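You operate a simulated robot arm through the tools that you are given. There is no shell and no other tool.

Carry out the task below with a simulated two-armed robot. There is one attempt and no reset: what you move stays moved.

Task
Power off and part both ends of the green-taped cable.
Fine: lamp, then breaker off; free the socket box's ring, hold the box still to draw the plug; both plugs in their cups.

The check looks at the end state, three seconds after you hand in, the way a careful person would. Anything else that was tipped, shoved, dropped, spilled or broken makes it a failure.

Robot
Two 7-joint arms with two-finger parallel grippers on one trunk, on a base that drives. Base frame: it is fixed to the floor where the robot stands at the start and does not move with it; the origin is under the middle of the robot, x ahead of it, y to its left, z up. Lengths are in cm, angles in rad, forces in N, time in s.
The left shoulder is at the start at [3.9, 10.1, 116.1], the right one opposite. With the tool pointing down near the work surface each hand reaches from about 22 to 52 cm from the robot's upright axis, wherever it stands, measured 20 degrees to its own side. Places, roughly: blue ring of the grey feed box [240, -30, 90]; blue-banded plug of the two-socket (5x5x10 cm) [230, -40, 30]; brake lever of the orange reel [200, -160, 120]; breaker of the grey feed box [240, -50, 90]; crank of the orange reel [190, -140, 90]; green ring of the two-socket box [210, -80, 30]; green-taped plug (5x5x10 cm) [240, -40, 90]; green-taped socket box [225, -75, 75]; grey-taped coil [200, -125, 25]; plug of the orange reel (5x5x10 cm) [200, -120, 90]; red button of the orange reel [190, -160, 120]; ring of the green-taped socket box [210, -80, 90]; ring of the orange reel [200, -150, 120]; ring of the white-taped socket box [210, -90, 30]; switch of the yellow flood lamp [230, -100, 90]; two-socket box [225, -75, 25]; white ring of the two-socket box [220, -60, 30]; white-taped plug (5x5x10 cm) [250, -70, 90]; white-taped socket box [225, -100, 25]; yellow ring of the grey feed box [240, -40, 90]; yellow-banded plug of the flood lamp [225, -75, 100]. Payload 2.4 kg a hand.
Tool frame (each hand has its own): the origin (TCP) lies between the finger pads and is the grasp point; the fingertips stand 2.4 cm ahead of it; z points along the fingers, y is the line along which they close. Largest opening 6.8 cm; finger width 1.7, thickness 1; the body of the gripper, 4 by 7 cm, starts 4.1 cm behind the TCP.
Orientation is that of the tool frame in the base frame, as a unit quaternion [w, x, y, z]. With the fingers straight down and closing along the base's y, the tool's x points along the base's -x, its y along +y and its z along -z.

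Tools
- The arms move only by the tool apply_moves. It takes "left_increments", "right_increments" or both (then of equal length, played together; a hand with none holds still); each is a list of rows, each a list of 7 numbers: the turn, a rotation vector about the tool's x, y, z in rad, then the shift along the tool's x, y, z in m, then the finger opening in m, from 0 to 0.068. In form: [[wx, wy, wz, dx, dy, dz, grip], ...]. A call has 1 to 20 rows; each row is the pose to reach, as a shift and turn from the pose commanded when the call began, along the tool's axes at that moment. Each row takes 0.2 s and may step no farther than 5 cm and 0.15 rad from the row before; otherwise, or with a gripper value out of range, the whole call is refused. A pose out of reach is approached as far as the arm can. The call stops where the force on the tool passes 40 N (or 10 N more than at its start, if that is more) or the arm is blocked; 0.2 s more then pass. Each finger travels about 7.2 cm/s and halts on what it meets, pressing with about 25 N; the grip force reading is that of the motor and also rises with nothing between the fingers. The clock runs only during rows and for 0.2 s after the last one: add rows that repeat a pose to give the fingers time. It gives the time, the measured TCP pose, the force on the tool (base axes), the opening and the grip force at its end, in the units of the frame above (readings bear some noise), with the torque about the TCP (base axes, N m) and any sound that the robot's microphone picked up.
- Cameras (640 x 400 px; columns grow to the right, rows downward): "scene" is now at [11.94, -0.81, 131.39]; the picture's right is [-0.08, -1.00, 0.00], its down [-0.64, 0.05, -0.77] and it looks along [0.77, -0.06, -0.64] (base axes); focal length 272 px, centre (320, 200). "left" rides on the left gripper at [8.4, -1.1, -7.5] in its tool frame; the picture's right is [0.13, 0.99, 0.00], its down [-0.60, 0.08, -0.79] and it looks along [-0.79, 0.10, 0.61] (tool axes); focal length 251 px, centre (320, 200). "right" rides on the right gripper at [8.4, 1.1, -7.5] in its tool frame; the picture's right is [-0.13, 0.99, 0.00], its down [-0.60, -0.08, -0.79] and it looks along [-0.79, -0.10, 0.61] (tool axes); focal length 251 px, centre (320, 200).
- grab_frame(camera): a new picture of that camera. The clock stands still meanwhile.
- move_column(by): slides the trunk up (or, below 0, down) by that many cm; the arms and the scene camera ride with it, the base frame stays. It gives what a move gives, with no picture.
- drive_base(legs): drives the robot by 1 to 6 legs, each [ahead, left, turn to the left] in cm, cm and rad, along the robot's own axes; the way and the turn of a leg run together, so that a leg with both is an arc; at most 150 cm and 3.142 rad a leg. The arms and the cameras ride along, it lands a little off, and it stops where it bumps. It gives what a move gives.
- aim_head(pan, tilt): turns the head with the scene camera to pan (to the left, within 1.501 rad either way) and tilt (down, from -0.506 to 1.204), counted from straight ahead of the robot. It gives what a move gives.
- probe_pixels(camera, pixels): there is no depth. For up to 12 entries [column, row, z] of the newest picture of that camera ("zoom" is the newest enlarged one), the place [x, y] in the base frame at which the ray of that pixel passes the height z, good to about 0.2 cm. The clock stands still meanwhile.
- enlarge(camera, box): a new picture of the part [left, top, right, bottom] of that camera's present view, enlarged. The clock stands still meanwhile.
- job_done(): hands the job in; it is judged then, once.

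Unless the task says otherwise, let go and move clear before handing in.

The tools are called by a JSON object that holds its "fn" and its "kwargs". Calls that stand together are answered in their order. apply_moves: Moves the arms, as the interface text tells. Its arguments: {"type":"object","properties":{"left_increments":{"type":"array","items":{"type":"array","items":{"type":"number"}}},"right_increments":{"type":"array","items":{"type":"array","items":{"type":"number"}}}},"required":[]} The other tools are called the same way: move_column (by) slides the trunk up or down; drive_base (legs) drives the base; aim_head (pan, tilt) turns the head that bears the scene camera; grab_frame (camera) takes a picture; probe_pixels (camera, pixels) gives the place at which the rays of pixels pass given heights; enlarge (camera, box) takes an enlarged picture of a part of a camera's view; job_done () hands the job in.

At the start:

```text
time: 0.0
left_tcp_pos: [38.45, 15.72, 114.03]
left_tcp_rot: [0.0, 0.0, 1.0, 0.0]
left_wrist_force: [-0.6, -0.5, 0.7]
left_torque: [-0.02, -0.02, -0.01]
left_opening: 6.82
left_grasp_force: 0.1
right_tcp_pos: [38.07, -18.01, 105.48]
right_tcp_rot: [0.0, 0.0, 1.0, 0.0]
right_wrist_force: [-0.4, 0.1, 0.2]
right_torque: [0.0, 0.03, -0.03]
right_opening: 6.82
right_grasp_force: 0.1
trunk travel left (down, up): [-37.5, 47.5]
robot x, y, heading: [-0.06, 0.12, 0.002]
head pan, tilt: [-0.08, 0.691]
```

scene: 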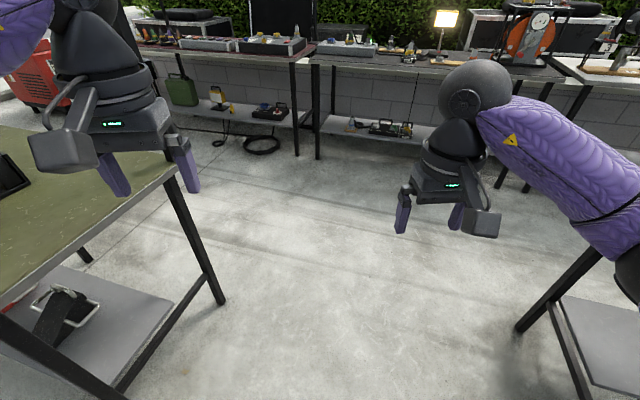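
right: 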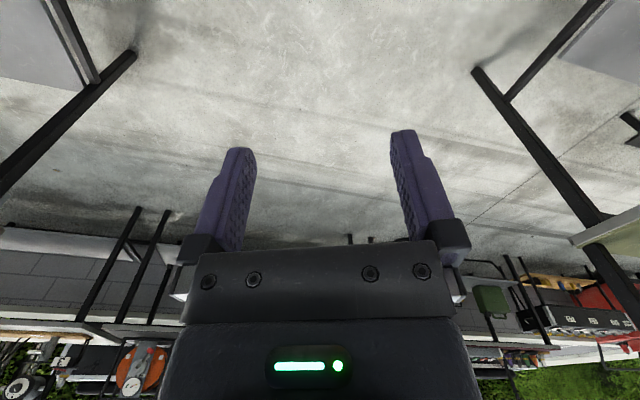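
left: 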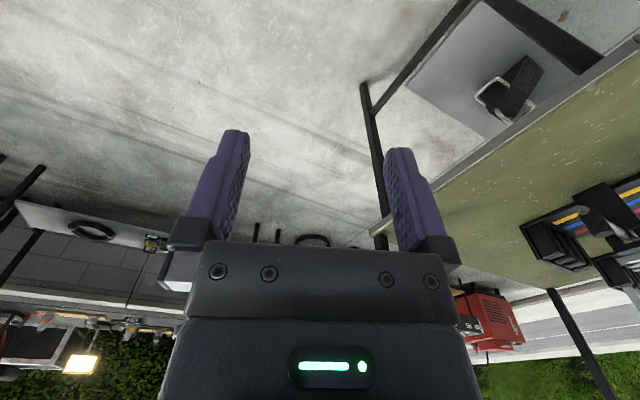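

The first pictures show the work bench far ahead (rows 30-140 of the scene view), with the lamp lit at about (445,18). I'll raise the head and look closer before driving.

{"fn": "aim_head", "kwargs": {"pan": -0.3, "tilt": 0.25}}

{"fn": "grab_frame", "kwargs": {"camera": "scene"}}

```text
time: 0.9
left_tcp_pos: [38.44, 15.72, 114.13]
left_tcp_rot: [0.0, 0.0, 1.0, 0.0]
left_wrist_force: [0.1, 0.7, 0.3]
left_torque: [0.02, 0.0, 0.03]
left_opening: 6.8
left_grasp_force: 0.0
right_tcp_pos: [38.07, -18.14, 105.48]
right_tcp_rot: [0.001, 0.001, 1.0, 0.0]
right_wrist_force: [0.6, 0.0, 0.8]
right_torque: [-0.03, -0.02, -0.01]
right_opening: 6.81
right_grasp_force: 0.1
trunk travel left (down, up): [-37.5, 47.5]
robot x, y, heading: [-0.28, -0.45, 0.0]
head pan, tilt: [-0.3, 0.25]
```

```text
taken
```

scene: 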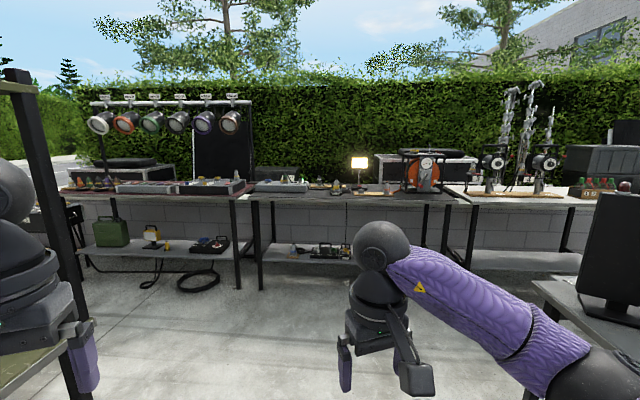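

The bench with the lamp lies around (360,165) and the feed box around (275,185). I'll enlarge that part.

{"fn": "enlarge", "kwargs": {"camera": "scene", "box": [230, 140, 390, 240]}}

{"fn": "enlarge", "kwargs": {"camera": "scene", "box": [330, 140, 490, 240]}}

{"fn": "enlarge", "kwargs": {"camera": "scene", "box": [240, 200, 400, 300]}}

```text
4.00 times, centred on (310, 190) of scene
```

zoom: 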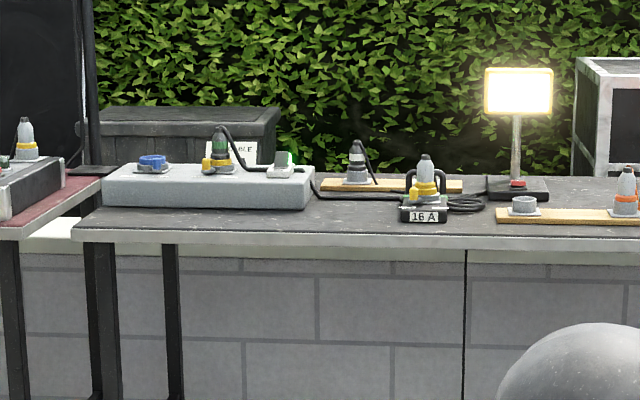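

```text
4.00 times, centred on (410, 190) of scene
```

zoom: 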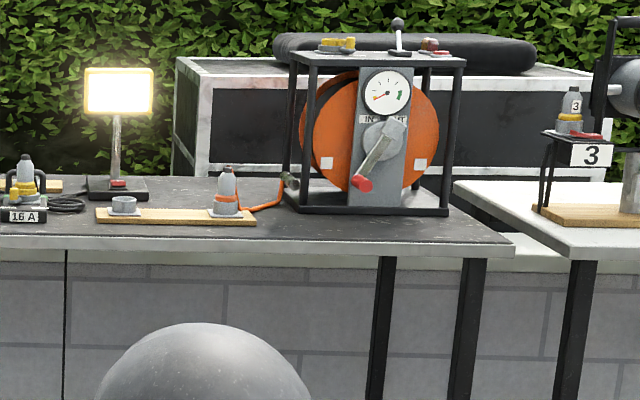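

```text
4.00 times, centred on (320, 250) of scene
```

zoom: 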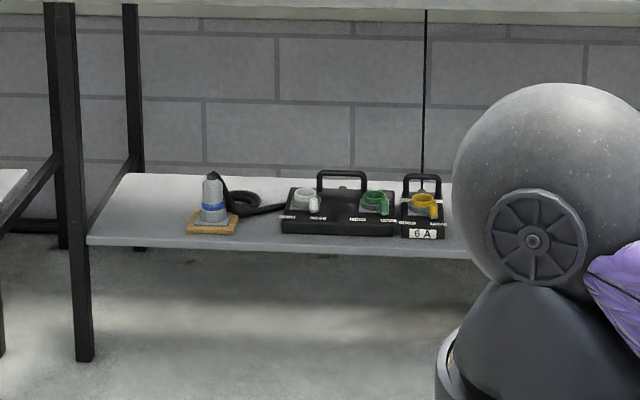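

The zooms show the 16 A box (green-taped, lamp plug in it), the feed box with a ringed plug and a breaker with a green light, the lamp with a red switch, and boards with cups. I'll look down for the clearance of the tables beside me before driving.

{"fn": "aim_head", "kwargs": {"pan": 0.0, "tilt": 0.9}}

{"fn": "grab_frame", "kwargs": {"camera": "scene"}}

```text
time: 1.9
left_tcp_pos: [38.49, 15.81, 114.06]
left_tcp_rot: [0.0, -0.001, 1.0, 0.001]
left_wrist_force: [-0.2, 0.5, 0.8]
left_torque: [0.0, 0.03, 0.01]
left_opening: 6.8
left_grasp_force: 0.0
right_tcp_pos: [38.09, -18.09, 105.42]
right_tcp_rot: [-0.001, 0.001, 1.0, 0.0]
right_wrist_force: [0.1, -0.3, 0.7]
right_torque: [0.01, -0.01, -0.03]
right_opening: 6.78
right_grasp_force: 0.0
trunk travel left (down, up): [-37.5, 47.5]
robot x, y, heading: [-0.0, -0.15, 0.006]
head pan, tilt: [0.0, 0.901]
```

```text
taken
```

scene: 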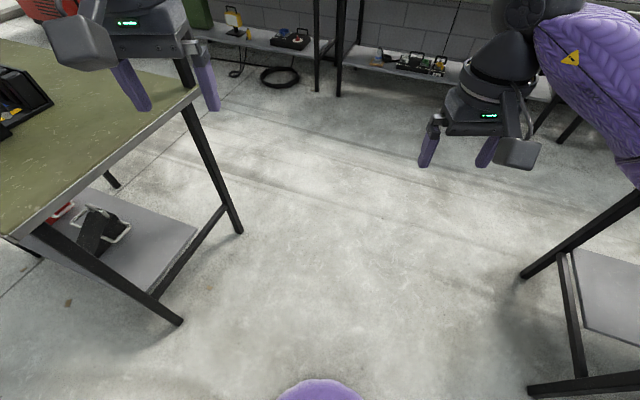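

{"fn": "probe_pixels", "kwargs": {"camera": "scene", "pixels": [[240, 232, 0], [180, 322, 0], [524, 274, 0], [532, 392, 0], [338, 95, 0], [318, 90, 0], [320, 385, 0], [200, 92, 85]]}}

```text
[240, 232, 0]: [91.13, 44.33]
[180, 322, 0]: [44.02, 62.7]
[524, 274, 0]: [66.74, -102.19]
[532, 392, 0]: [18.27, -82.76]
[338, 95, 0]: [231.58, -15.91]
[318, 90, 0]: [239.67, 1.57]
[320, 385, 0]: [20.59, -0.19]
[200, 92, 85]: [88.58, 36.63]
```

The way ahead is clear: table leg at (91,44) on the left, (67,-102) on the right. I'll drive ahead to about x=120, then left/right toward y=-60, and look again.

{"fn": "drive_base", "kwargs": {"legs": [[100, -15, 0], [20, -45, 0]]}}

{"fn": "aim_head", "kwargs": {"pan": 0.0, "tilt": 0.5}}

{"fn": "grab_frame", "kwargs": {"camera": "scene"}}

```text
time: 9.6
left_tcp_pos: [158.48, -43.01, 114.13]
left_tcp_rot: [0.001, -0.01, 1.0, 0.0]
left_wrist_force: [1.1, 0.3, 0.4]
left_torque: [-0.02, -0.01, -0.01]
left_opening: 6.83
left_grasp_force: 0.0
right_tcp_pos: [158.73, -76.81, 105.48]
right_tcp_rot: [0.001, -0.008, 1.0, 0.001]
right_wrist_force: [0.0, -0.5, 0.3]
right_torque: [0.03, -0.02, 0.03]
right_opening: 6.81
right_grasp_force: 0.0
trunk travel left (down, up): [-37.5, 47.5]
robot x, y, heading: [120.74, -59.35, 0.016]
head pan, tilt: [0.0, 0.901]
```

```text
time: 10.5
left_tcp_pos: [158.45, -42.94, 114.15]
left_tcp_rot: [0.0, -0.01, 1.0, 0.0]
left_wrist_force: [-0.1, -1.1, 0.4]
left_torque: [-0.02, 0.02, -0.01]
left_opening: 6.78
left_grasp_force: 0.0
right_tcp_pos: [158.76, -76.77, 105.58]
right_tcp_rot: [0.0, -0.009, 1.0, 0.0]
right_wrist_force: [0.7, 0.4, 0.5]
right_torque: [0.01, 0.02, 0.01]
right_opening: 6.8
right_grasp_force: 0.1
trunk travel left (down, up): [-37.5, 47.5]
robot x, y, heading: [120.11, -59.24, 0.018]
head pan, tilt: [0.0, 0.499]
```

```text
taken
```

scene: 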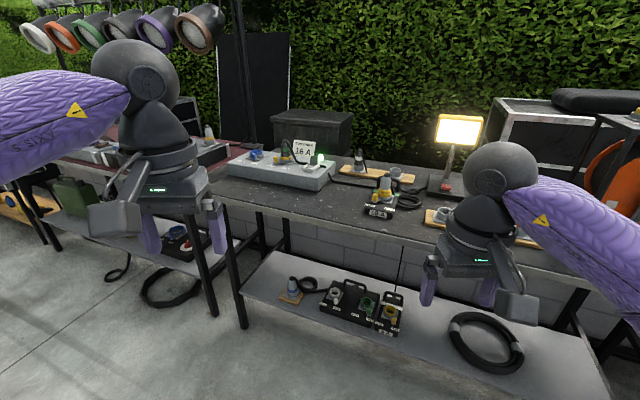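

Closer now: the feed box spans (230-330,150-190), the 16 A box is at (380,200), and the lamp base is near (445,185). I'll enlarge them.

{"fn": "enlarge", "kwargs": {"camera": "scene", "box": [220, 125, 348, 205]}}

{"fn": "enlarge", "kwargs": {"camera": "scene", "box": [325, 140, 453, 220]}}

{"fn": "enlarge", "kwargs": {"camera": "scene", "box": [415, 110, 543, 260]}}

```text
5.00 times, centred on (284, 165) of scene
```

zoom: 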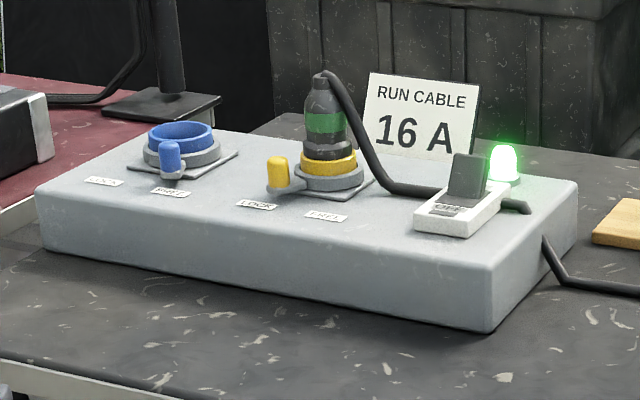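

```text
5.00 times, centred on (389, 180) of scene
```

zoom: 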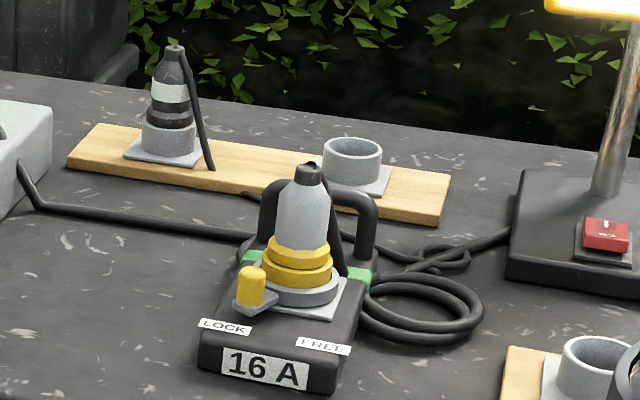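

```text
2.67 times, centred on (479, 185) of scene
```

zoom: 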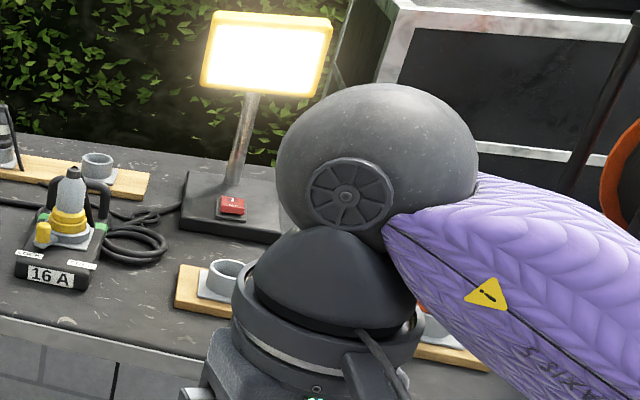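

The plugs, rings with LOCK/FREE tags and cups are clear. Now I'll look straight down to see how far my base protrudes before going closer.

{"fn": "aim_head", "kwargs": {"pan": 0.0, "tilt": 1.2}}

{"fn": "grab_frame", "kwargs": {"camera": "scene"}}

```text
time: 11.6
left_tcp_pos: [158.4, -42.89, 114.02]
left_tcp_rot: [0.0, -0.009, 1.0, 0.0]
left_wrist_force: [0.7, -0.8, 1.1]
left_torque: [0.04, 0.01, 0.01]
left_opening: 6.8
left_grasp_force: 0.0
right_tcp_pos: [158.84, -76.87, 105.53]
right_tcp_rot: [-0.001, -0.009, 1.0, 0.001]
right_wrist_force: [-0.4, -0.1, 0.2]
right_torque: [-0.02, 0.01, 0.03]
right_opening: 6.81
right_grasp_force: 0.1
trunk travel left (down, up): [-37.5, 47.5]
robot x, y, heading: [120.46, -59.59, 0.019]
head pan, tilt: [0.0, 1.201]
```

```text
taken
```

scene: 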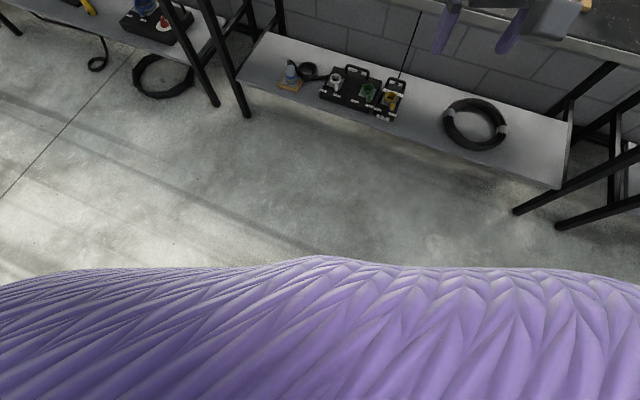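

The bench front runs slanted in my view from foot (248,116) to foot (517,212). I'll measure the bench legs and shelf edges.

{"fn": "probe_pixels", "kwargs": {"camera": "scene", "pixels": [[248, 116, 0], [217, 104, 0], [517, 212, 0], [560, 228, 0], [243, 82, 25], [556, 188, 25], [400, 122, 25], [640, 52, 80], [640, 52, 75]]}}

{"fn": "aim_head", "kwargs": {"pan": 0.0, "tilt": 0.75}}

{"fn": "grab_frame", "kwargs": {"camera": "scene"}}

```text
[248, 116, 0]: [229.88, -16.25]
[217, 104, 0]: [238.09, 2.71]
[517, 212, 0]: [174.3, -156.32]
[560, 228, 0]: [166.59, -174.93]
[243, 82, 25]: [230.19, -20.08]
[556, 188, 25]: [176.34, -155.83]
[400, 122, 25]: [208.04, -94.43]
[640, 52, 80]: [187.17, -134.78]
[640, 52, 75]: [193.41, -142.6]
```

```text
time: 12.5
left_tcp_pos: [158.35, -43.05, 114.07]
left_tcp_rot: [-0.001, -0.01, 1.0, 0.0]
left_wrist_force: [-0.5, -0.4, 0.1]
left_torque: [-0.02, 0.01, -0.03]
left_opening: 6.79
left_grasp_force: 0.1
right_tcp_pos: [158.71, -76.7, 105.53]
right_tcp_rot: [0.0, -0.009, 1.0, 0.0]
right_wrist_force: [0.3, 0.2, 0.0]
right_torque: [0.01, 0.0, 0.04]
right_opening: 6.81
right_grasp_force: 0.1
trunk travel left (down, up): [-37.5, 47.5]
robot x, y, heading: [120.07, -59.51, 0.018]
head pan, tilt: [0.0, 0.75]
```

```text
taken
```

scene: 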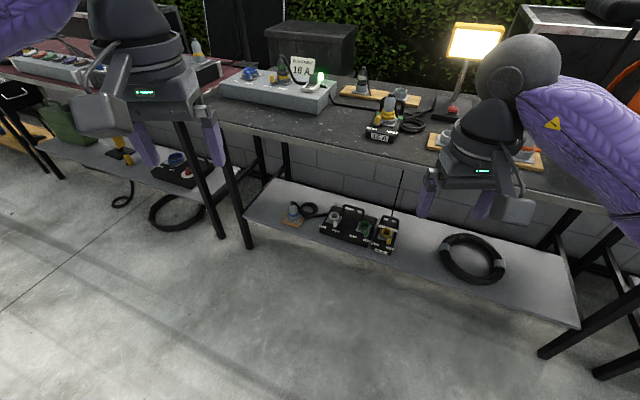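

Bench front runs from (229.9,-16.3) to (174.3,-156.3), so it is yawed about -0.378 rad. I'll turn to face it squarely and go 35 cm closer.

{"fn": "drive_base", "kwargs": {"legs": [[0, 0, -0.396], [30, 0, 0]]}}

{"fn": "aim_head", "kwargs": {"pan": 0.0, "tilt": 0.7}}

{"fn": "grab_frame", "kwargs": {"camera": "scene"}}

```text
time: 15.7
left_tcp_pos: [190.34, -69.89, 114.05]
left_tcp_rot: [0.0, 0.184, 0.983, 0.0]
left_wrist_force: [-0.1, 0.0, 0.2]
left_torque: [0.02, 0.03, -0.04]
left_opening: 6.78
left_grasp_force: 0.1
right_tcp_pos: [177.81, -101.23, 105.51]
right_tcp_rot: [0.0, 0.185, 0.983, 0.0]
right_wrist_force: [-0.6, 0.1, -0.1]
right_torque: [0.0, 0.02, 0.0]
right_opening: 6.8
right_grasp_force: 0.1
trunk travel left (down, up): [-37.5, 47.5]
robot x, y, heading: [148.75, -70.6, -0.371]
head pan, tilt: [0.0, 0.75]
```

```text
time: 16.4
left_tcp_pos: [190.38, -69.79, 114.08]
left_tcp_rot: [0.0, 0.184, 0.983, 0.0]
left_wrist_force: [0.6, -0.1, -0.4]
left_torque: [0.02, 0.01, 0.0]
left_opening: 6.81
left_grasp_force: 0.1
right_tcp_pos: [177.76, -101.27, 105.44]
right_tcp_rot: [0.0, 0.184, 0.983, 0.0]
right_wrist_force: [1.2, 0.5, -0.1]
right_torque: [-0.01, 0.04, 0.0]
right_opening: 6.8
right_grasp_force: 0.1
trunk travel left (down, up): [-37.5, 47.5]
robot x, y, heading: [149.07, -70.63, -0.367]
head pan, tilt: [0.0, 0.7]
```

```text
taken
```

scene: 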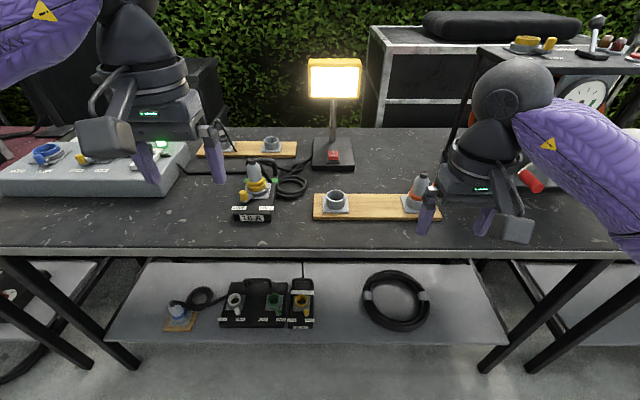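

Now square to the bench; lamp switch at (332,155), 16 A box at (252,205), empty cups at (270,145) and (335,200). Enlarging each for labels.

{"fn": "enlarge", "kwargs": {"camera": "scene", "box": [190, 130, 350, 230]}}

{"fn": "enlarge", "kwargs": {"camera": "scene", "box": [300, 140, 460, 240]}}

{"fn": "enlarge", "kwargs": {"camera": "scene", "box": [0, 110, 240, 260]}}

```text
4.00 times, centred on (270, 180) of scene
```

zoom: 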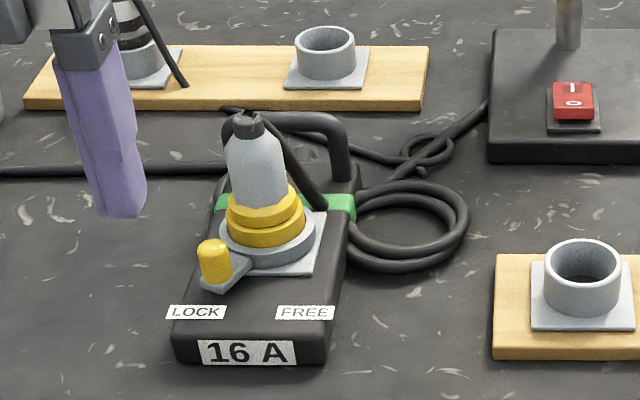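

```text
4.00 times, centred on (380, 190) of scene
```

zoom: 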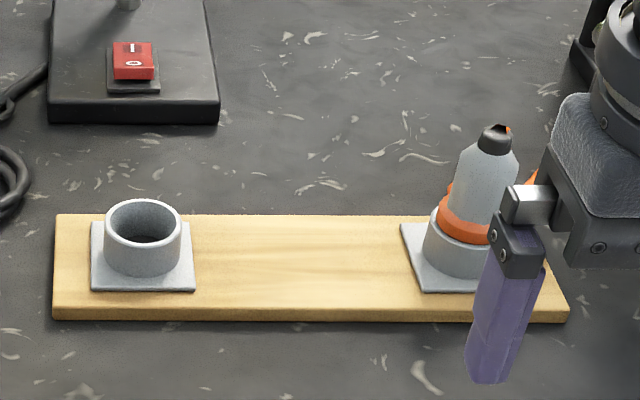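

```text
2.67 times, centred on (120, 185) of scene
```

zoom: 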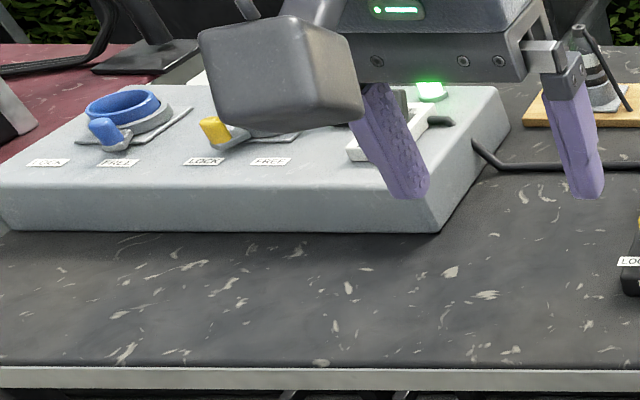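

No labels on the cups, but the two empty ones are the back board's right cup and the front board's left cup. I'll probe reference points at several heights to triangulate later.

{"fn": "probe_pixels", "kwargs": {"camera": "scene", "pixels": [[320, 247, 75], [320, 247, 80], [335, 213, 75], [335, 213, 80], [313, 221, 75], [313, 221, 80], [312, 171, 75], [312, 171, 80], [232, 221, 75], [232, 221, 80], [170, 198, 75], [170, 198, 80]]}}

{"fn": "drive_base", "kwargs": {"legs": [[15, 0, 0]]}}

{"fn": "grab_frame", "kwargs": {"camera": "scene"}}

```text
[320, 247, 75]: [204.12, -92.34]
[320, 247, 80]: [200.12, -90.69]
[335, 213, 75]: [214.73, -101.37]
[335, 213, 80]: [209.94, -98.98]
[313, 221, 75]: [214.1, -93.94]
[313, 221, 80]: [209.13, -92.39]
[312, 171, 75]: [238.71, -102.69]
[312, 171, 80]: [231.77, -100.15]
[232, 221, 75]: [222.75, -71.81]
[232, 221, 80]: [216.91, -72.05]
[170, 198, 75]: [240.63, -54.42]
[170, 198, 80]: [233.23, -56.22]
```

```text
time: 17.7
left_tcp_pos: [204.46, -75.24, 114.09]
left_tcp_rot: [-0.001, 0.183, 0.983, 0.0]
left_wrist_force: [-0.4, 0.1, -0.6]
left_torque: [0.02, 0.01, 0.01]
left_opening: 6.82
left_grasp_force: 0.0
right_tcp_pos: [192.03, -106.7, 105.5]
right_tcp_rot: [-0.001, 0.183, 0.983, 0.001]
right_wrist_force: [-0.1, 0.8, -0.1]
right_torque: [0.01, 0.01, -0.02]
right_opening: 6.79
right_grasp_force: 0.0
trunk travel left (down, up): [-37.5, 47.5]
robot x, y, heading: [162.83, -76.5, -0.369]
head pan, tilt: [0.0, 0.7]
```

```text
taken
```

scene: 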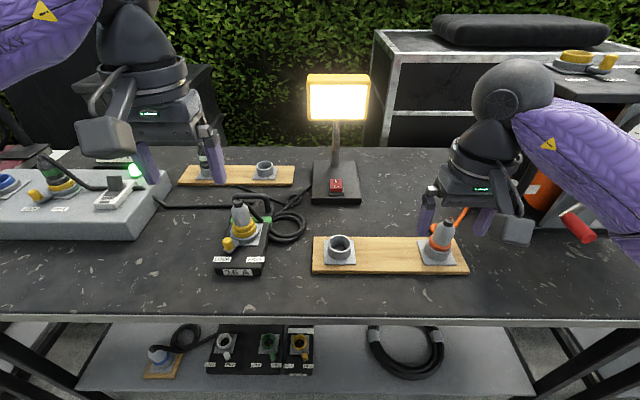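

I'll probe the same corners from this second position: board corner (313,273), lamp base corner (312,203), 16 A box corner (216,275).

{"fn": "enlarge", "kwargs": {"camera": "scene", "box": [190, 190, 350, 290]}}

{"fn": "probe_pixels", "kwargs": {"camera": "scene", "pixels": [[313, 273, 75], [313, 273, 80], [312, 203, 75], [312, 203, 80], [216, 275, 75], [216, 275, 80], [320, 317, 75], [320, 317, 80], [469, 274, 75], [469, 274, 80]]}}

```text
4.00 times, centred on (270, 240) of scene
```

zoom: 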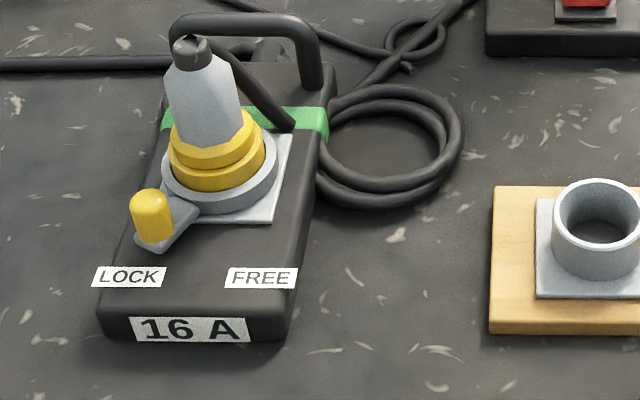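

```text
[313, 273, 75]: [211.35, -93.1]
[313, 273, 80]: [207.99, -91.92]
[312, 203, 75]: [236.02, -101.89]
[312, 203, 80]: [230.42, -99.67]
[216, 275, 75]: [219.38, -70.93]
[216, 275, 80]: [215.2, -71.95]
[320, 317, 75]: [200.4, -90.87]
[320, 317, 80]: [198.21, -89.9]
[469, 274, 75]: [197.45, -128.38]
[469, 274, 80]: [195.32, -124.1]
```

Triangulation gives bench top z≈85, edge about 35 cm ahead of my axis, lamp switch and back cup about 68-70 cm. I'll edge 8 cm forward and check for a bump.

{"fn": "drive_base", "kwargs": {"legs": [[8, 0, 0]]}}

{"fn": "aim_head", "kwargs": {"pan": 0.0, "tilt": 0.9}}

{"fn": "grab_frame", "kwargs": {"camera": "scene"}}

```text
time: 18.8
left_tcp_pos: [211.88, -78.03, 114.01]
left_tcp_rot: [-0.001, 0.182, 0.983, 0.0]
left_wrist_force: [0.4, -1.0, 0.2]
left_torque: [0.05, 0.02, -0.01]
left_opening: 6.81
left_grasp_force: 0.2
right_tcp_pos: [199.48, -109.52, 105.45]
right_tcp_rot: [0.0, 0.182, 0.983, 0.0]
right_wrist_force: [-1.2, -0.4, 0.0]
right_torque: [0.03, 0.0, -0.02]
right_opening: 6.78
right_grasp_force: 0.1
trunk travel left (down, up): [-37.5, 47.5]
robot x, y, heading: [170.37, -79.33, -0.367]
head pan, tilt: [0.0, 0.7]
```

```text
time: 19.5
left_tcp_pos: [211.86, -78.02, 113.96]
left_tcp_rot: [0.0, 0.182, 0.983, 0.0]
left_wrist_force: [-0.6, 0.6, 1.3]
left_torque: [-0.02, -0.01, 0.01]
left_opening: 6.78
left_grasp_force: 0.1
right_tcp_pos: [199.44, -109.43, 105.55]
right_tcp_rot: [0.0, 0.182, 0.983, 0.0]
right_wrist_force: [-0.5, -0.5, 0.0]
right_torque: [0.0, 0.02, -0.03]
right_opening: 6.8
right_grasp_force: 0.1
trunk travel left (down, up): [-37.5, 47.5]
robot x, y, heading: [169.84, -79.09, -0.367]
head pan, tilt: [0.0, 0.901]
```

```text
taken
```

scene: 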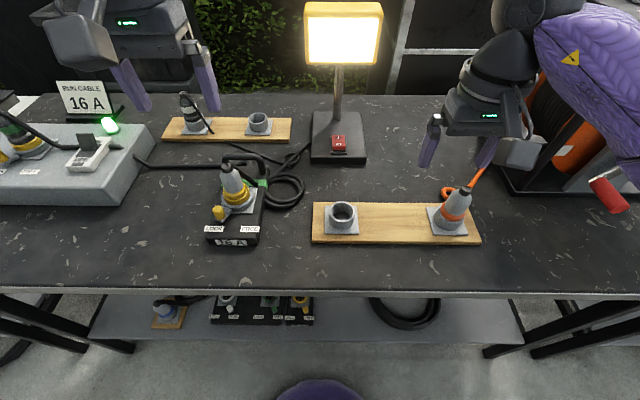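

No bump. Edge now about 27 cm ahead. Next I enlarge the lamp switch at (339,145) and the empty cups to measure them.

{"fn": "enlarge", "kwargs": {"camera": "scene", "box": [300, 115, 380, 165]}}

{"fn": "enlarge", "kwargs": {"camera": "scene", "box": [190, 145, 318, 250]}}

{"fn": "enlarge", "kwargs": {"camera": "scene", "box": [0, 70, 160, 210]}}

```text
8.00 times, centred on (340, 140) of scene
```

zoom: 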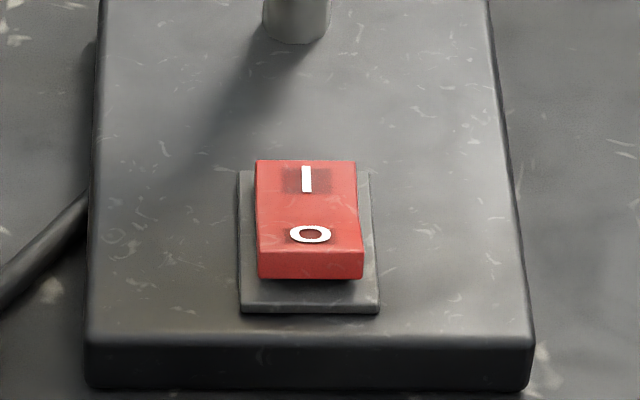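

```text
3.81 times, centred on (254, 198) of scene
```

zoom: 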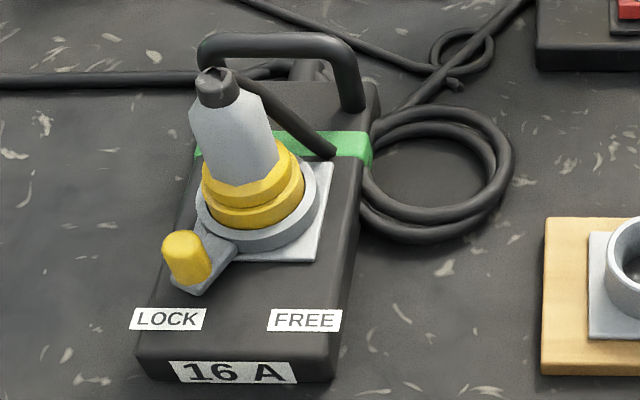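

```text
2.86 times, centred on (80, 140) of scene
```

zoom: 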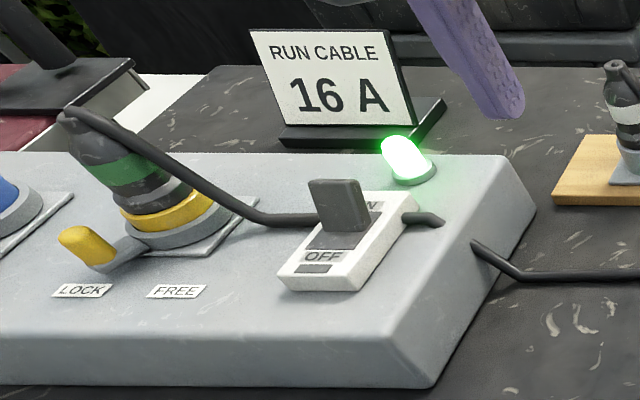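

The breaker lever stands toward ON (rear) with OFF in front; the lamp rocker's O side is toward me at about (338.8,144.4). I'll probe these for positions and heights.

{"fn": "probe_pixels", "kwargs": {"camera": "scene", "pixels": [[338.75, 163.1, 85], [338.75, 158.1, 86], [338.75, 158.1, 88], [338.75, 158.1, 90], [338.75, 144.4, 88], [338.75, 144.4, 90], [338.75, 144.4, 92], [338.75, 137.5, 90], [311, 163, 85], [366, 163, 85], [339, 154, 88]]}}

{"fn": "probe_pixels", "kwargs": {"camera": "scene", "pixels": [[206, 242, 85], [258, 244, 85], [343, 215, 90], [343, 215, 93], [260, 122, 90], [260, 122, 93], [343, 232, 88], [313, 243, 85], [480, 245, 85], [161, 140, 85], [292, 142, 85]]}}

```text
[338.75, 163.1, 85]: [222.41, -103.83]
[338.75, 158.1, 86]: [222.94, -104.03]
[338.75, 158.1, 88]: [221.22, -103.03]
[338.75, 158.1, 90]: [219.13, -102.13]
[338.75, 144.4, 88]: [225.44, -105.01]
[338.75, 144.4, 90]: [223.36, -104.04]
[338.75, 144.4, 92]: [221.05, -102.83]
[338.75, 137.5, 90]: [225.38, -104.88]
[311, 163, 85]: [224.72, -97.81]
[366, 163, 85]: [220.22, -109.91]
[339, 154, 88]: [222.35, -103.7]
```

```text
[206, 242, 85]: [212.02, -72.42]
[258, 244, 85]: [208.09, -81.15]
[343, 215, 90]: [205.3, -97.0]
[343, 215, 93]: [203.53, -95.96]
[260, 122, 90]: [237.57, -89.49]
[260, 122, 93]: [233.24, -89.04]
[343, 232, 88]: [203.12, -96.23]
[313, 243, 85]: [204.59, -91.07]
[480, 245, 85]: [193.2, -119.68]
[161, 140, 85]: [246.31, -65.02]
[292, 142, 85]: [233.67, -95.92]
```

The lamp switch O side is near (224.4,-104.5,89), 60 cm from my axis, and the back cup about 66 cm. I'll edge forward 6 cm more, watching the readings for a bump.

{"fn": "drive_base", "kwargs": {"legs": [[6, 0, 0]]}}

{"fn": "grab_frame", "kwargs": {"camera": "scene"}}

{"fn": "grab_frame", "kwargs": {"camera": "right"}}

{"fn": "grab_frame", "kwargs": {"camera": "left"}}

```text
time: 20.5
left_tcp_pos: [217.64, -80.22, 114.05]
left_tcp_rot: [-0.001, 0.182, 0.983, 0.0]
left_wrist_force: [-0.4, 0.6, 0.4]
left_torque: [0.01, 0.03, 0.03]
left_opening: 6.81
left_grasp_force: 0.1
right_tcp_pos: [205.16, -111.65, 105.44]
right_tcp_rot: [-0.001, 0.183, 0.983, 0.001]
right_wrist_force: [0.3, -0.6, 0.1]
right_torque: [-0.05, -0.02, 0.01]
right_opening: 6.81
right_grasp_force: 0.0
trunk travel left (down, up): [-37.5, 47.5]
robot x, y, heading: [175.58, -81.25, -0.371]
head pan, tilt: [0.0, 0.901]
```

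```text
taken
```

scene: 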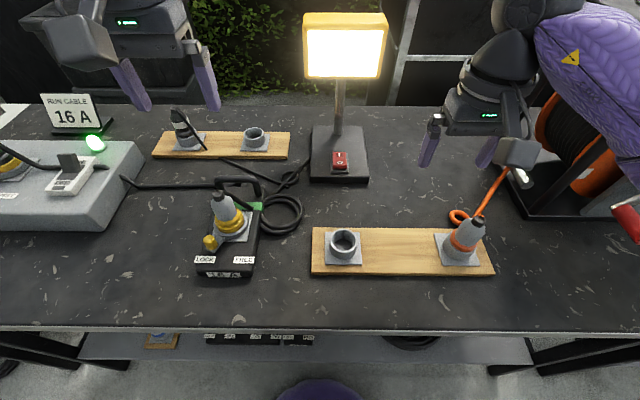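

```text
taken
```

right: 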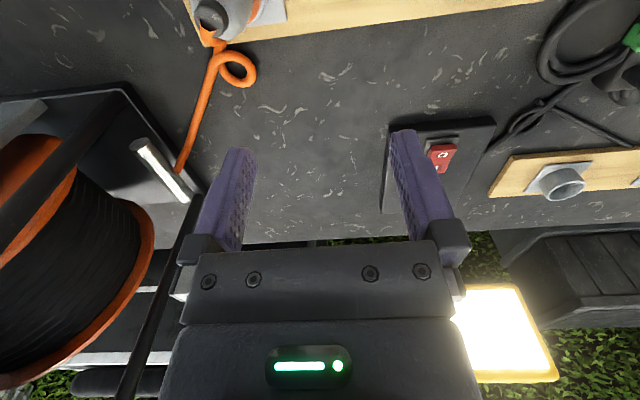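

```text
taken
```

left: 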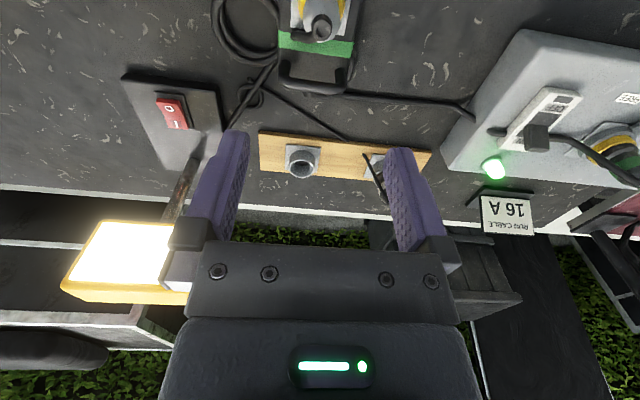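

No bump; the bench edge is now about 21 cm ahead of my axis. I'll probe the lamp switch in scene, left and right images at one height to pin it down.

{"fn": "enlarge", "kwargs": {"camera": "scene", "box": [300, 135, 380, 185]}}

{"fn": "enlarge", "kwargs": {"camera": "left", "box": [120, 70, 248, 150]}}

```text
8.00 times, centred on (340, 160) of scene
```

zoom: 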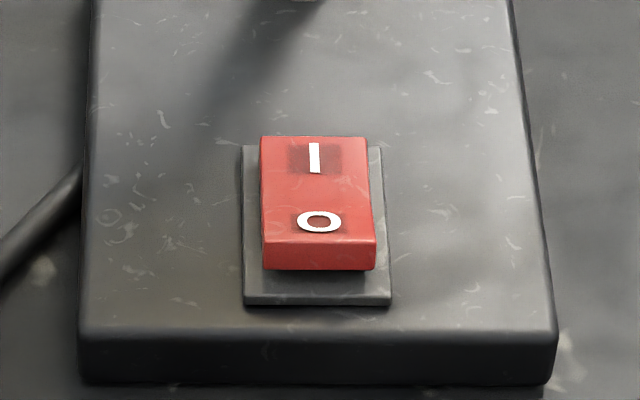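

```text
5.00 times, centred on (184, 110) of left
```

zoom: 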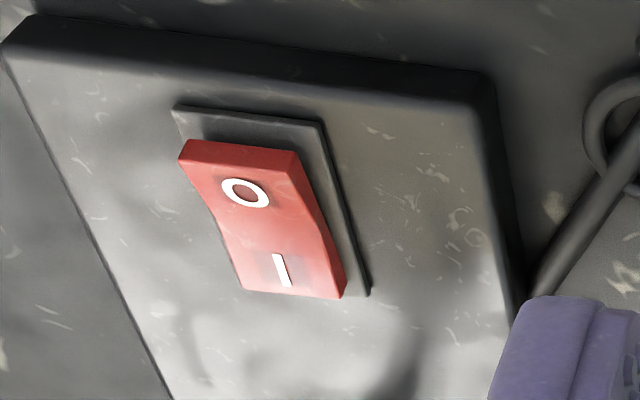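

{"fn": "probe_pixels", "kwargs": {"camera": "scene", "pixels": [[339.9, 162.75, 87], [339.9, 162.75, 89], [339.9, 162.75, 91], [339.25, 154.75, 87], [339.25, 154.75, 89], [339.25, 154.75, 91]]}}

{"fn": "probe_pixels", "kwargs": {"camera": "left", "pixels": [[169, 108.6, 87], [169, 108.6, 89], [169, 108.6, 91], [176.6, 124, 87], [176.6, 124, 89], [176.6, 124, 91]]}}

```text
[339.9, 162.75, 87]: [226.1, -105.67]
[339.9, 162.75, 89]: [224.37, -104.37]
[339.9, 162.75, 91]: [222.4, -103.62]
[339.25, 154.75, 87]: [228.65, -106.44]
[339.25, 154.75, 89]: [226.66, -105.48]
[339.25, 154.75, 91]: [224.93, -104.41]
```

```text
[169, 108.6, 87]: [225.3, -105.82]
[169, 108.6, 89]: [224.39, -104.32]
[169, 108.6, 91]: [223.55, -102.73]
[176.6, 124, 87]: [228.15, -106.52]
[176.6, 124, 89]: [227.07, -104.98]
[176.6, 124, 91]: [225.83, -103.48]
```

O side is at (224.4,-104.35,89.0) and I side at about (227.4,-105.6,88.2), so the rocker is on and O needs pressing down. I'll check the lamp head overhang before bringing the right hand in.

{"fn": "probe_pixels", "kwargs": {"camera": "scene", "pixels": [[338, 134, 87], [338, 85, 100], [338, 85, 103], [343, 78, 100], [343, 78, 103], [343, 78, 106], [254, 155, 90], [343, 262, 85], [344, 237, 93]]}}

{"fn": "probe_pixels", "kwargs": {"camera": "left", "pixels": [[60, 287, 100], [60, 287, 103], [60, 287, 106], [85, 225, 110], [85, 225, 114], [302, 160, 90], [302, 160, 93]]}}

```text
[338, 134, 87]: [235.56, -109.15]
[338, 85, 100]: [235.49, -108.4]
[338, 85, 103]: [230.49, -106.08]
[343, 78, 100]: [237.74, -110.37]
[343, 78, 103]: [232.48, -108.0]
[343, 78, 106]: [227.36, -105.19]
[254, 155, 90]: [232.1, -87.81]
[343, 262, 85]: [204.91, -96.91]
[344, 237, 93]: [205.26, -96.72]
```

```text
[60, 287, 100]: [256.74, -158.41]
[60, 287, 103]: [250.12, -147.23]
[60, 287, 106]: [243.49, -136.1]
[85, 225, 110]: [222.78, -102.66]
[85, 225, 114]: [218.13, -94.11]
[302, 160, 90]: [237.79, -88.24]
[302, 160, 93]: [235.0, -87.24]
```

Lamp post is at f≈259, about 12 cm behind the O side, so the hand leaning back clears it. Moving the right hand sideways and tilting forward, closing the fingers, staying at z≈105.

{"fn": "apply_moves", "kwargs": {"right_increments": [[0, -0.1, 0, 0, 0.035, 0, 0.04], [0, -0.2, 0, 0, 0.07, 0, 0.02], [0, -0.3, 0, 0, 0.105, 0, 0], [0, -0.4, 0, -0.03, 0.1376, 0, 0], [0, -0.5, 0, -0.06, 0.1376, 0, 0], [0, -0.5, 0, -0.1, 0.1376, 0.02, 0], [0, -0.5, 0, -0.13, 0.1376, 0.05, 0], [0, -0.5, 0, -0.1446, 0.1376, 0.085, 0], [0, -0.5, 0, -0.1446, 0.1376, 0.095, 0]]}}

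{"fn": "grab_frame", "kwargs": {"camera": "right"}}

{"fn": "grab_frame", "kwargs": {"camera": "scene"}}

```text
time: 22.5
left_tcp_pos: [217.64, -80.17, 114.06]
left_tcp_rot: [-0.001, 0.182, 0.983, 0.001]
left_wrist_force: [0.1, -0.9, -0.2]
left_torque: [0.0, 0.0, -0.04]
left_opening: 6.81
left_grasp_force: 0.1
right_tcp_pos: [223.49, -103.84, 95.97]
right_tcp_rot: [0.243, 0.178, 0.952, -0.046]
right_wrist_force: [-0.2, 0.2, 0.1]
right_torque: [0.02, 0.0, 0.01]
right_opening: 0.02
right_grasp_force: 23.9
trunk travel left (down, up): [-37.5, 47.5]
robot x, y, heading: [176.01, -81.44, -0.367]
head pan, tilt: [0.0, 0.901]
```

```text
taken
```

right: 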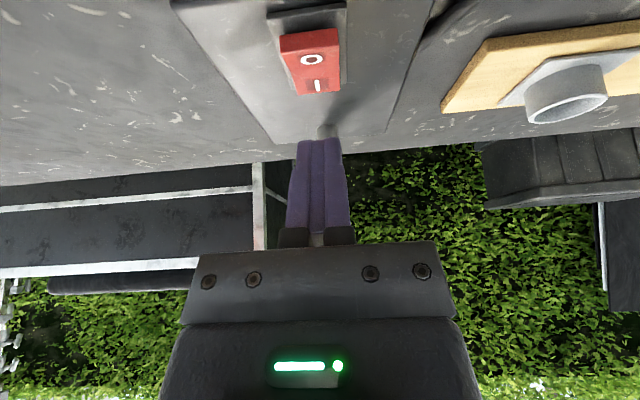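

```text
taken
```

scene: 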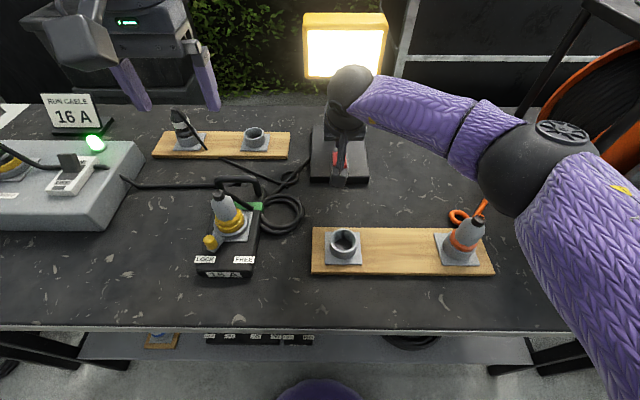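

Right fingertips are over the switch, TCP at (223.5,-103.8,96.0). I'll go straight down in small steps until the O side clicks.

{"fn": "apply_moves", "kwargs": {"right_increments": [[0, 0, 0, 0.003, 0, 0.0105, 0], [0, 0, 0, 0.0075, 0, 0.0195, 0], [0, 0, 0, 0.0125, 0, 0.028, 0], [0, 0, 0, 0.0173, 0, 0.0366, 0], [0, 0, 0, 0.0197, 0, 0.041, 0], [0, 0, 0, 0.0215, 0, 0.0445, 0]]}}

{"fn": "grab_frame", "kwargs": {"camera": "right"}}

{"fn": "grab_frame", "kwargs": {"camera": "scene"}}

```text
time: 23.9
left_tcp_pos: [217.47, -80.29, 114.19]
left_tcp_rot: [0.0, 0.182, 0.983, 0.0]
left_wrist_force: [-0.6, 0.4, 0.4]
left_torque: [-0.02, -0.01, 0.04]
left_opening: 6.79
left_grasp_force: 0.0
right_tcp_pos: [223.74, -104.2, 91.03]
right_tcp_rot: [0.243, 0.178, 0.953, -0.045]
right_wrist_force: [0.4, -0.3, -0.4]
right_torque: [0.02, 0.02, -0.02]
right_opening: 0.0
right_grasp_force: 23.7
trunk travel left (down, up): [-37.5, 47.5]
robot x, y, heading: [176.53, -81.45, -0.372]
head pan, tilt: [0.0, 0.901]
```

```text
taken
```

right: 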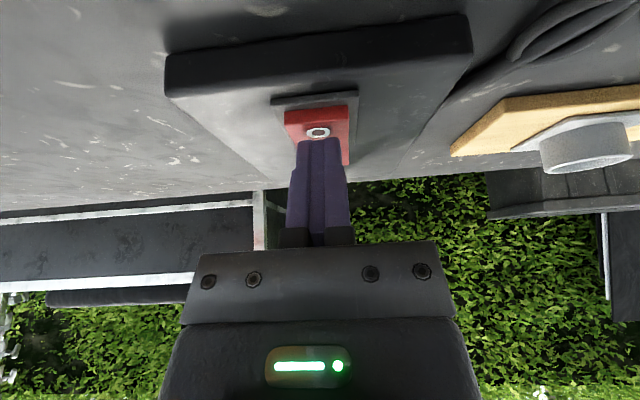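

```text
taken
```

scene: 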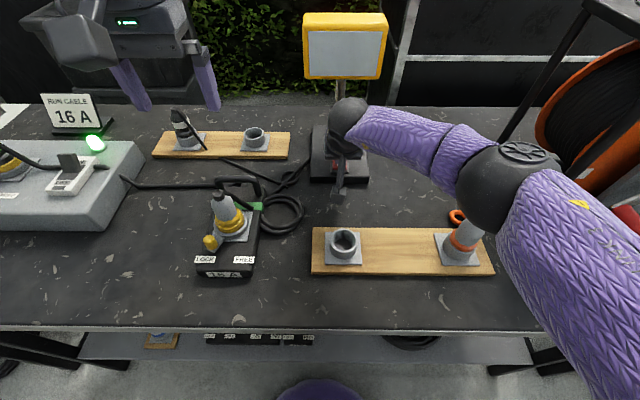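

The lamp is dark now (scene (345,52)), so the switch went off. I'll withdraw the right hand upward along the same path.

{"fn": "apply_moves", "kwargs": {"right_increments": [[0, 0, 0, -0.009, 0, -0.0165, 0], [0, 0, 0, -0.0215, 0, -0.0445, 0], [0, 0, 0, -0.03, 0, -0.09, 0], [0, 0.1, 0, 0.01, 0, -0.12, 0], [0, 0.2, 0, 0.05, 0, -0.14, 0], [0, 0.3, 0, 0.07, -0.035, -0.145, 0.02], [0, 0.4, 0, 0.07, -0.075, -0.145, 0.04], [0, 0.5, 0, 0.07, -0.115, -0.145, 0.068]]}}

{"fn": "grab_frame", "kwargs": {"camera": "scene"}}

```text
time: 25.7
left_tcp_pos: [217.45, -80.27, 114.09]
left_tcp_rot: [0.0, 0.182, 0.983, 0.0]
left_wrist_force: [0.2, 0.7, -0.3]
left_torque: [0.02, 0.01, 0.0]
left_opening: 6.82
left_grasp_force: 0.2
right_tcp_pos: [207.15, -110.06, 100.46]
right_tcp_rot: [-0.001, 0.183, 0.983, 0.0]
right_wrist_force: [1.3, 0.5, 0.5]
right_torque: [-0.05, 0.0, 0.03]
right_opening: 6.78
right_grasp_force: 0.1
trunk travel left (down, up): [-37.5, 47.5]
robot x, y, heading: [176.12, -81.14, -0.372]
head pan, tilt: [0.0, 0.901]
```

```text
taken
```

scene: 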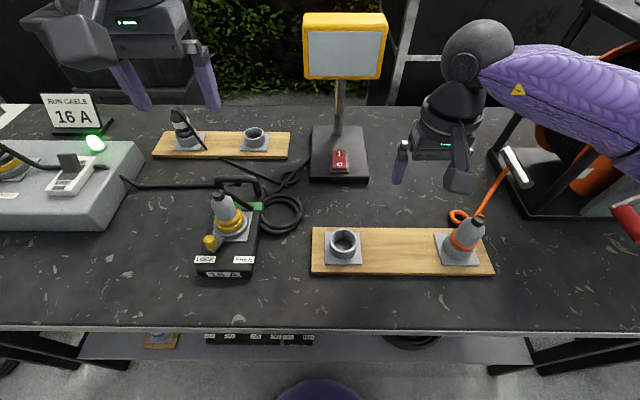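

The lamp stays dark with the O side down. Before sliding left to the feed box I raise the right hand so it clears the lamp plug, then drive 30 cm left.

{"fn": "apply_moves", "kwargs": {"right_increments": [[0, 0, 0, 0, 0, -0.045, 0.068], [0, 0, 0, 0, 0, -0.09, 0.068], [0, 0, 0, 0.03, 0, -0.125, 0.068], [0, 0, 0, 0.06, 0, -0.125, 0.068]]}}

{"fn": "drive_base", "kwargs": {"legs": [[0, 30, 0]]}}

{"fn": "grab_frame", "kwargs": {"camera": "scene"}}

{"fn": "grab_frame", "kwargs": {"camera": "left"}}

```text
time: 26.7
left_tcp_pos: [217.56, -80.29, 114.08]
left_tcp_rot: [-0.001, 0.182, 0.983, 0.001]
left_wrist_force: [0.6, -0.5, -0.1]
left_torque: [0.0, 0.01, -0.02]
left_opening: 6.79
left_grasp_force: 0.0
right_tcp_pos: [201.85, -108.03, 113.19]
right_tcp_rot: [0.0, 0.183, 0.983, 0.001]
right_wrist_force: [0.4, -0.1, 0.0]
right_torque: [-0.01, -0.03, 0.0]
right_opening: 6.83
right_grasp_force: 0.1
trunk travel left (down, up): [-37.5, 47.5]
robot x, y, heading: [175.78, -81.38, -0.368]
head pan, tilt: [0.0, 0.901]
```

```text
time: 28.8
left_tcp_pos: [228.61, -51.36, 114.05]
left_tcp_rot: [-0.001, 0.181, 0.983, 0.0]
left_wrist_force: [0.2, 0.1, -0.4]
left_torque: [-0.01, 0.04, 0.02]
left_opening: 6.82
left_grasp_force: 0.0
right_tcp_pos: [213.01, -79.19, 113.11]
right_tcp_rot: [0.0, 0.181, 0.983, 0.0]
right_wrist_force: [0.6, 0.7, -0.4]
right_torque: [-0.03, 0.02, -0.02]
right_opening: 6.83
right_grasp_force: 0.0
trunk travel left (down, up): [-37.5, 47.5]
robot x, y, heading: [187.19, -52.48, -0.365]
head pan, tilt: [0.0, 0.901]
```

```text
taken
```

scene: 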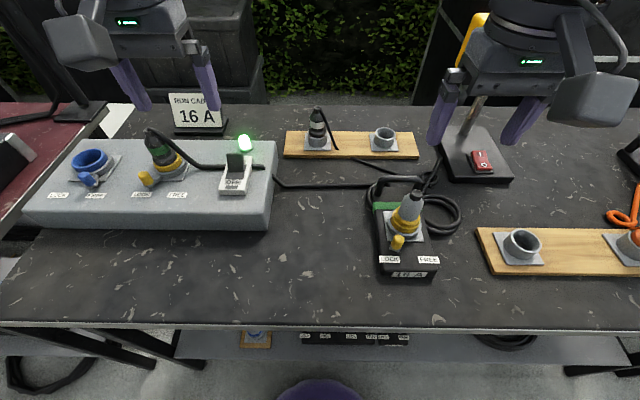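

```text
taken
```

left: 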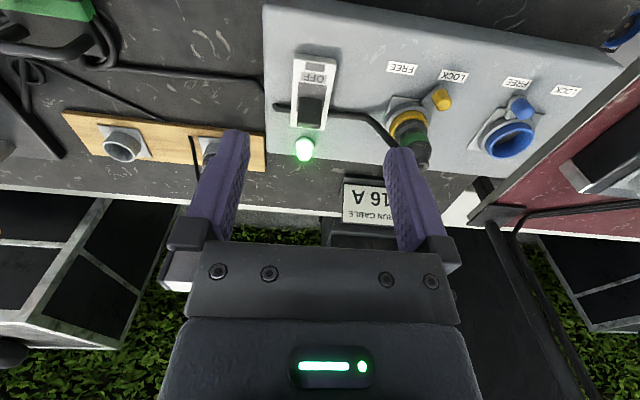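

Breaker is at scene (236,175) and left (312,90), with the cable crossing behind the lever. Enlarging both to fix the lever's position.

{"fn": "enlarge", "kwargs": {"camera": "scene", "box": [200, 130, 280, 200]}}

{"fn": "enlarge", "kwargs": {"camera": "left", "box": [260, 40, 372, 170]}}

{"fn": "enlarge", "kwargs": {"camera": "left", "box": [360, 50, 488, 170]}}

{"fn": "enlarge", "kwargs": {"camera": "scene", "box": [110, 110, 238, 210]}}

```text
5.71 times, centred on (240, 165) of scene
```

zoom: 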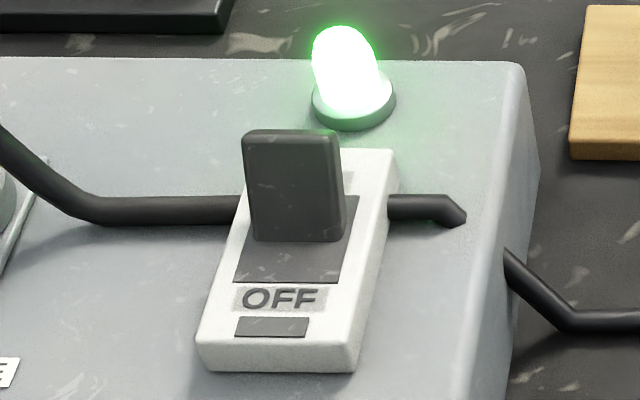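

```text
3.08 times, centred on (316, 105) of left
```

zoom: 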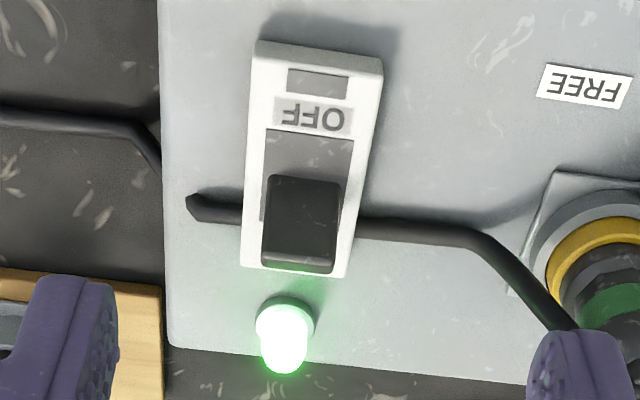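

```text
3.33 times, centred on (424, 110) of left
```

zoom: 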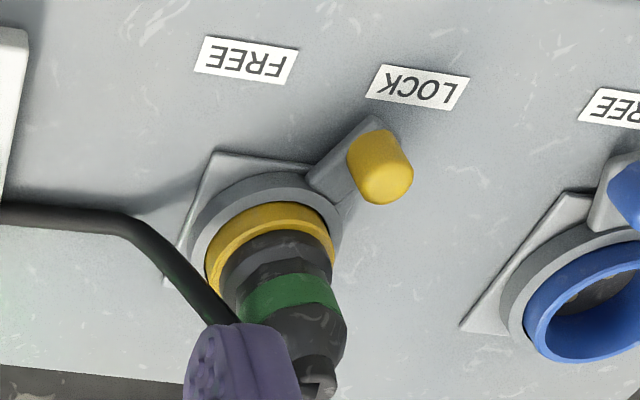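

```text
4.00 times, centred on (174, 160) of scene
```

zoom: 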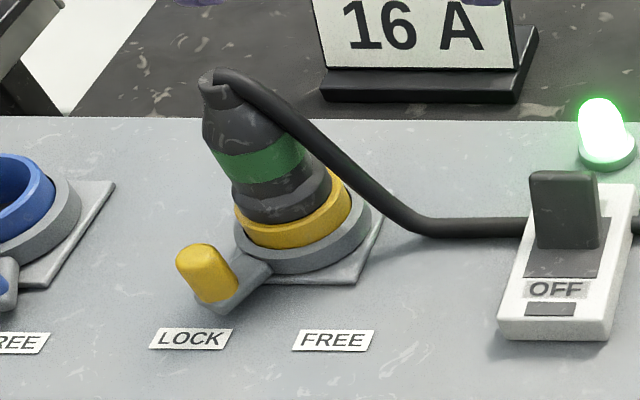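

{"fn": "probe_pixels", "kwargs": {"camera": "scene", "pixels": [[226.5, 153.4, 94], [226.5, 153.4, 97], [226.5, 153.4, 100], [243.5, 153.4, 94], [243.5, 153.4, 97], [243.5, 153.4, 100], [235.5, 171.5, 91], [235.5, 171.5, 93], [234, 182, 90], [234, 182, 92]]}}

{"fn": "probe_pixels", "kwargs": {"camera": "left", "pixels": [[321.8, 127.7, 94], [321.8, 127.7, 97], [321.8, 127.7, 100], [297.1, 127.1, 94], [297.1, 127.1, 97], [297.1, 127.1, 100], [314, 76.5, 90], [314, 76.5, 92]]}}

```text
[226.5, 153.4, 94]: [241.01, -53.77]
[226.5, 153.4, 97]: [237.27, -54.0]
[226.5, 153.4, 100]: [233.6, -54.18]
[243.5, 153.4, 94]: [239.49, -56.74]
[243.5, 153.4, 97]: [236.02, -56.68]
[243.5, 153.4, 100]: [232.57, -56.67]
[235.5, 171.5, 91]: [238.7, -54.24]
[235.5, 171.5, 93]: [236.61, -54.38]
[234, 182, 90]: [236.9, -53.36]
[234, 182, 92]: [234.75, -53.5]
```

```text
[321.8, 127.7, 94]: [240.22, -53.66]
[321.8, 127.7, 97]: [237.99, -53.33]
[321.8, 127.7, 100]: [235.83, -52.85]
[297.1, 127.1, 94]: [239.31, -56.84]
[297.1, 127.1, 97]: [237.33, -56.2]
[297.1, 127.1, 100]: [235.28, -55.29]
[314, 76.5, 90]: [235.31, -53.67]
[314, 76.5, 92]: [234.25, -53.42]
```

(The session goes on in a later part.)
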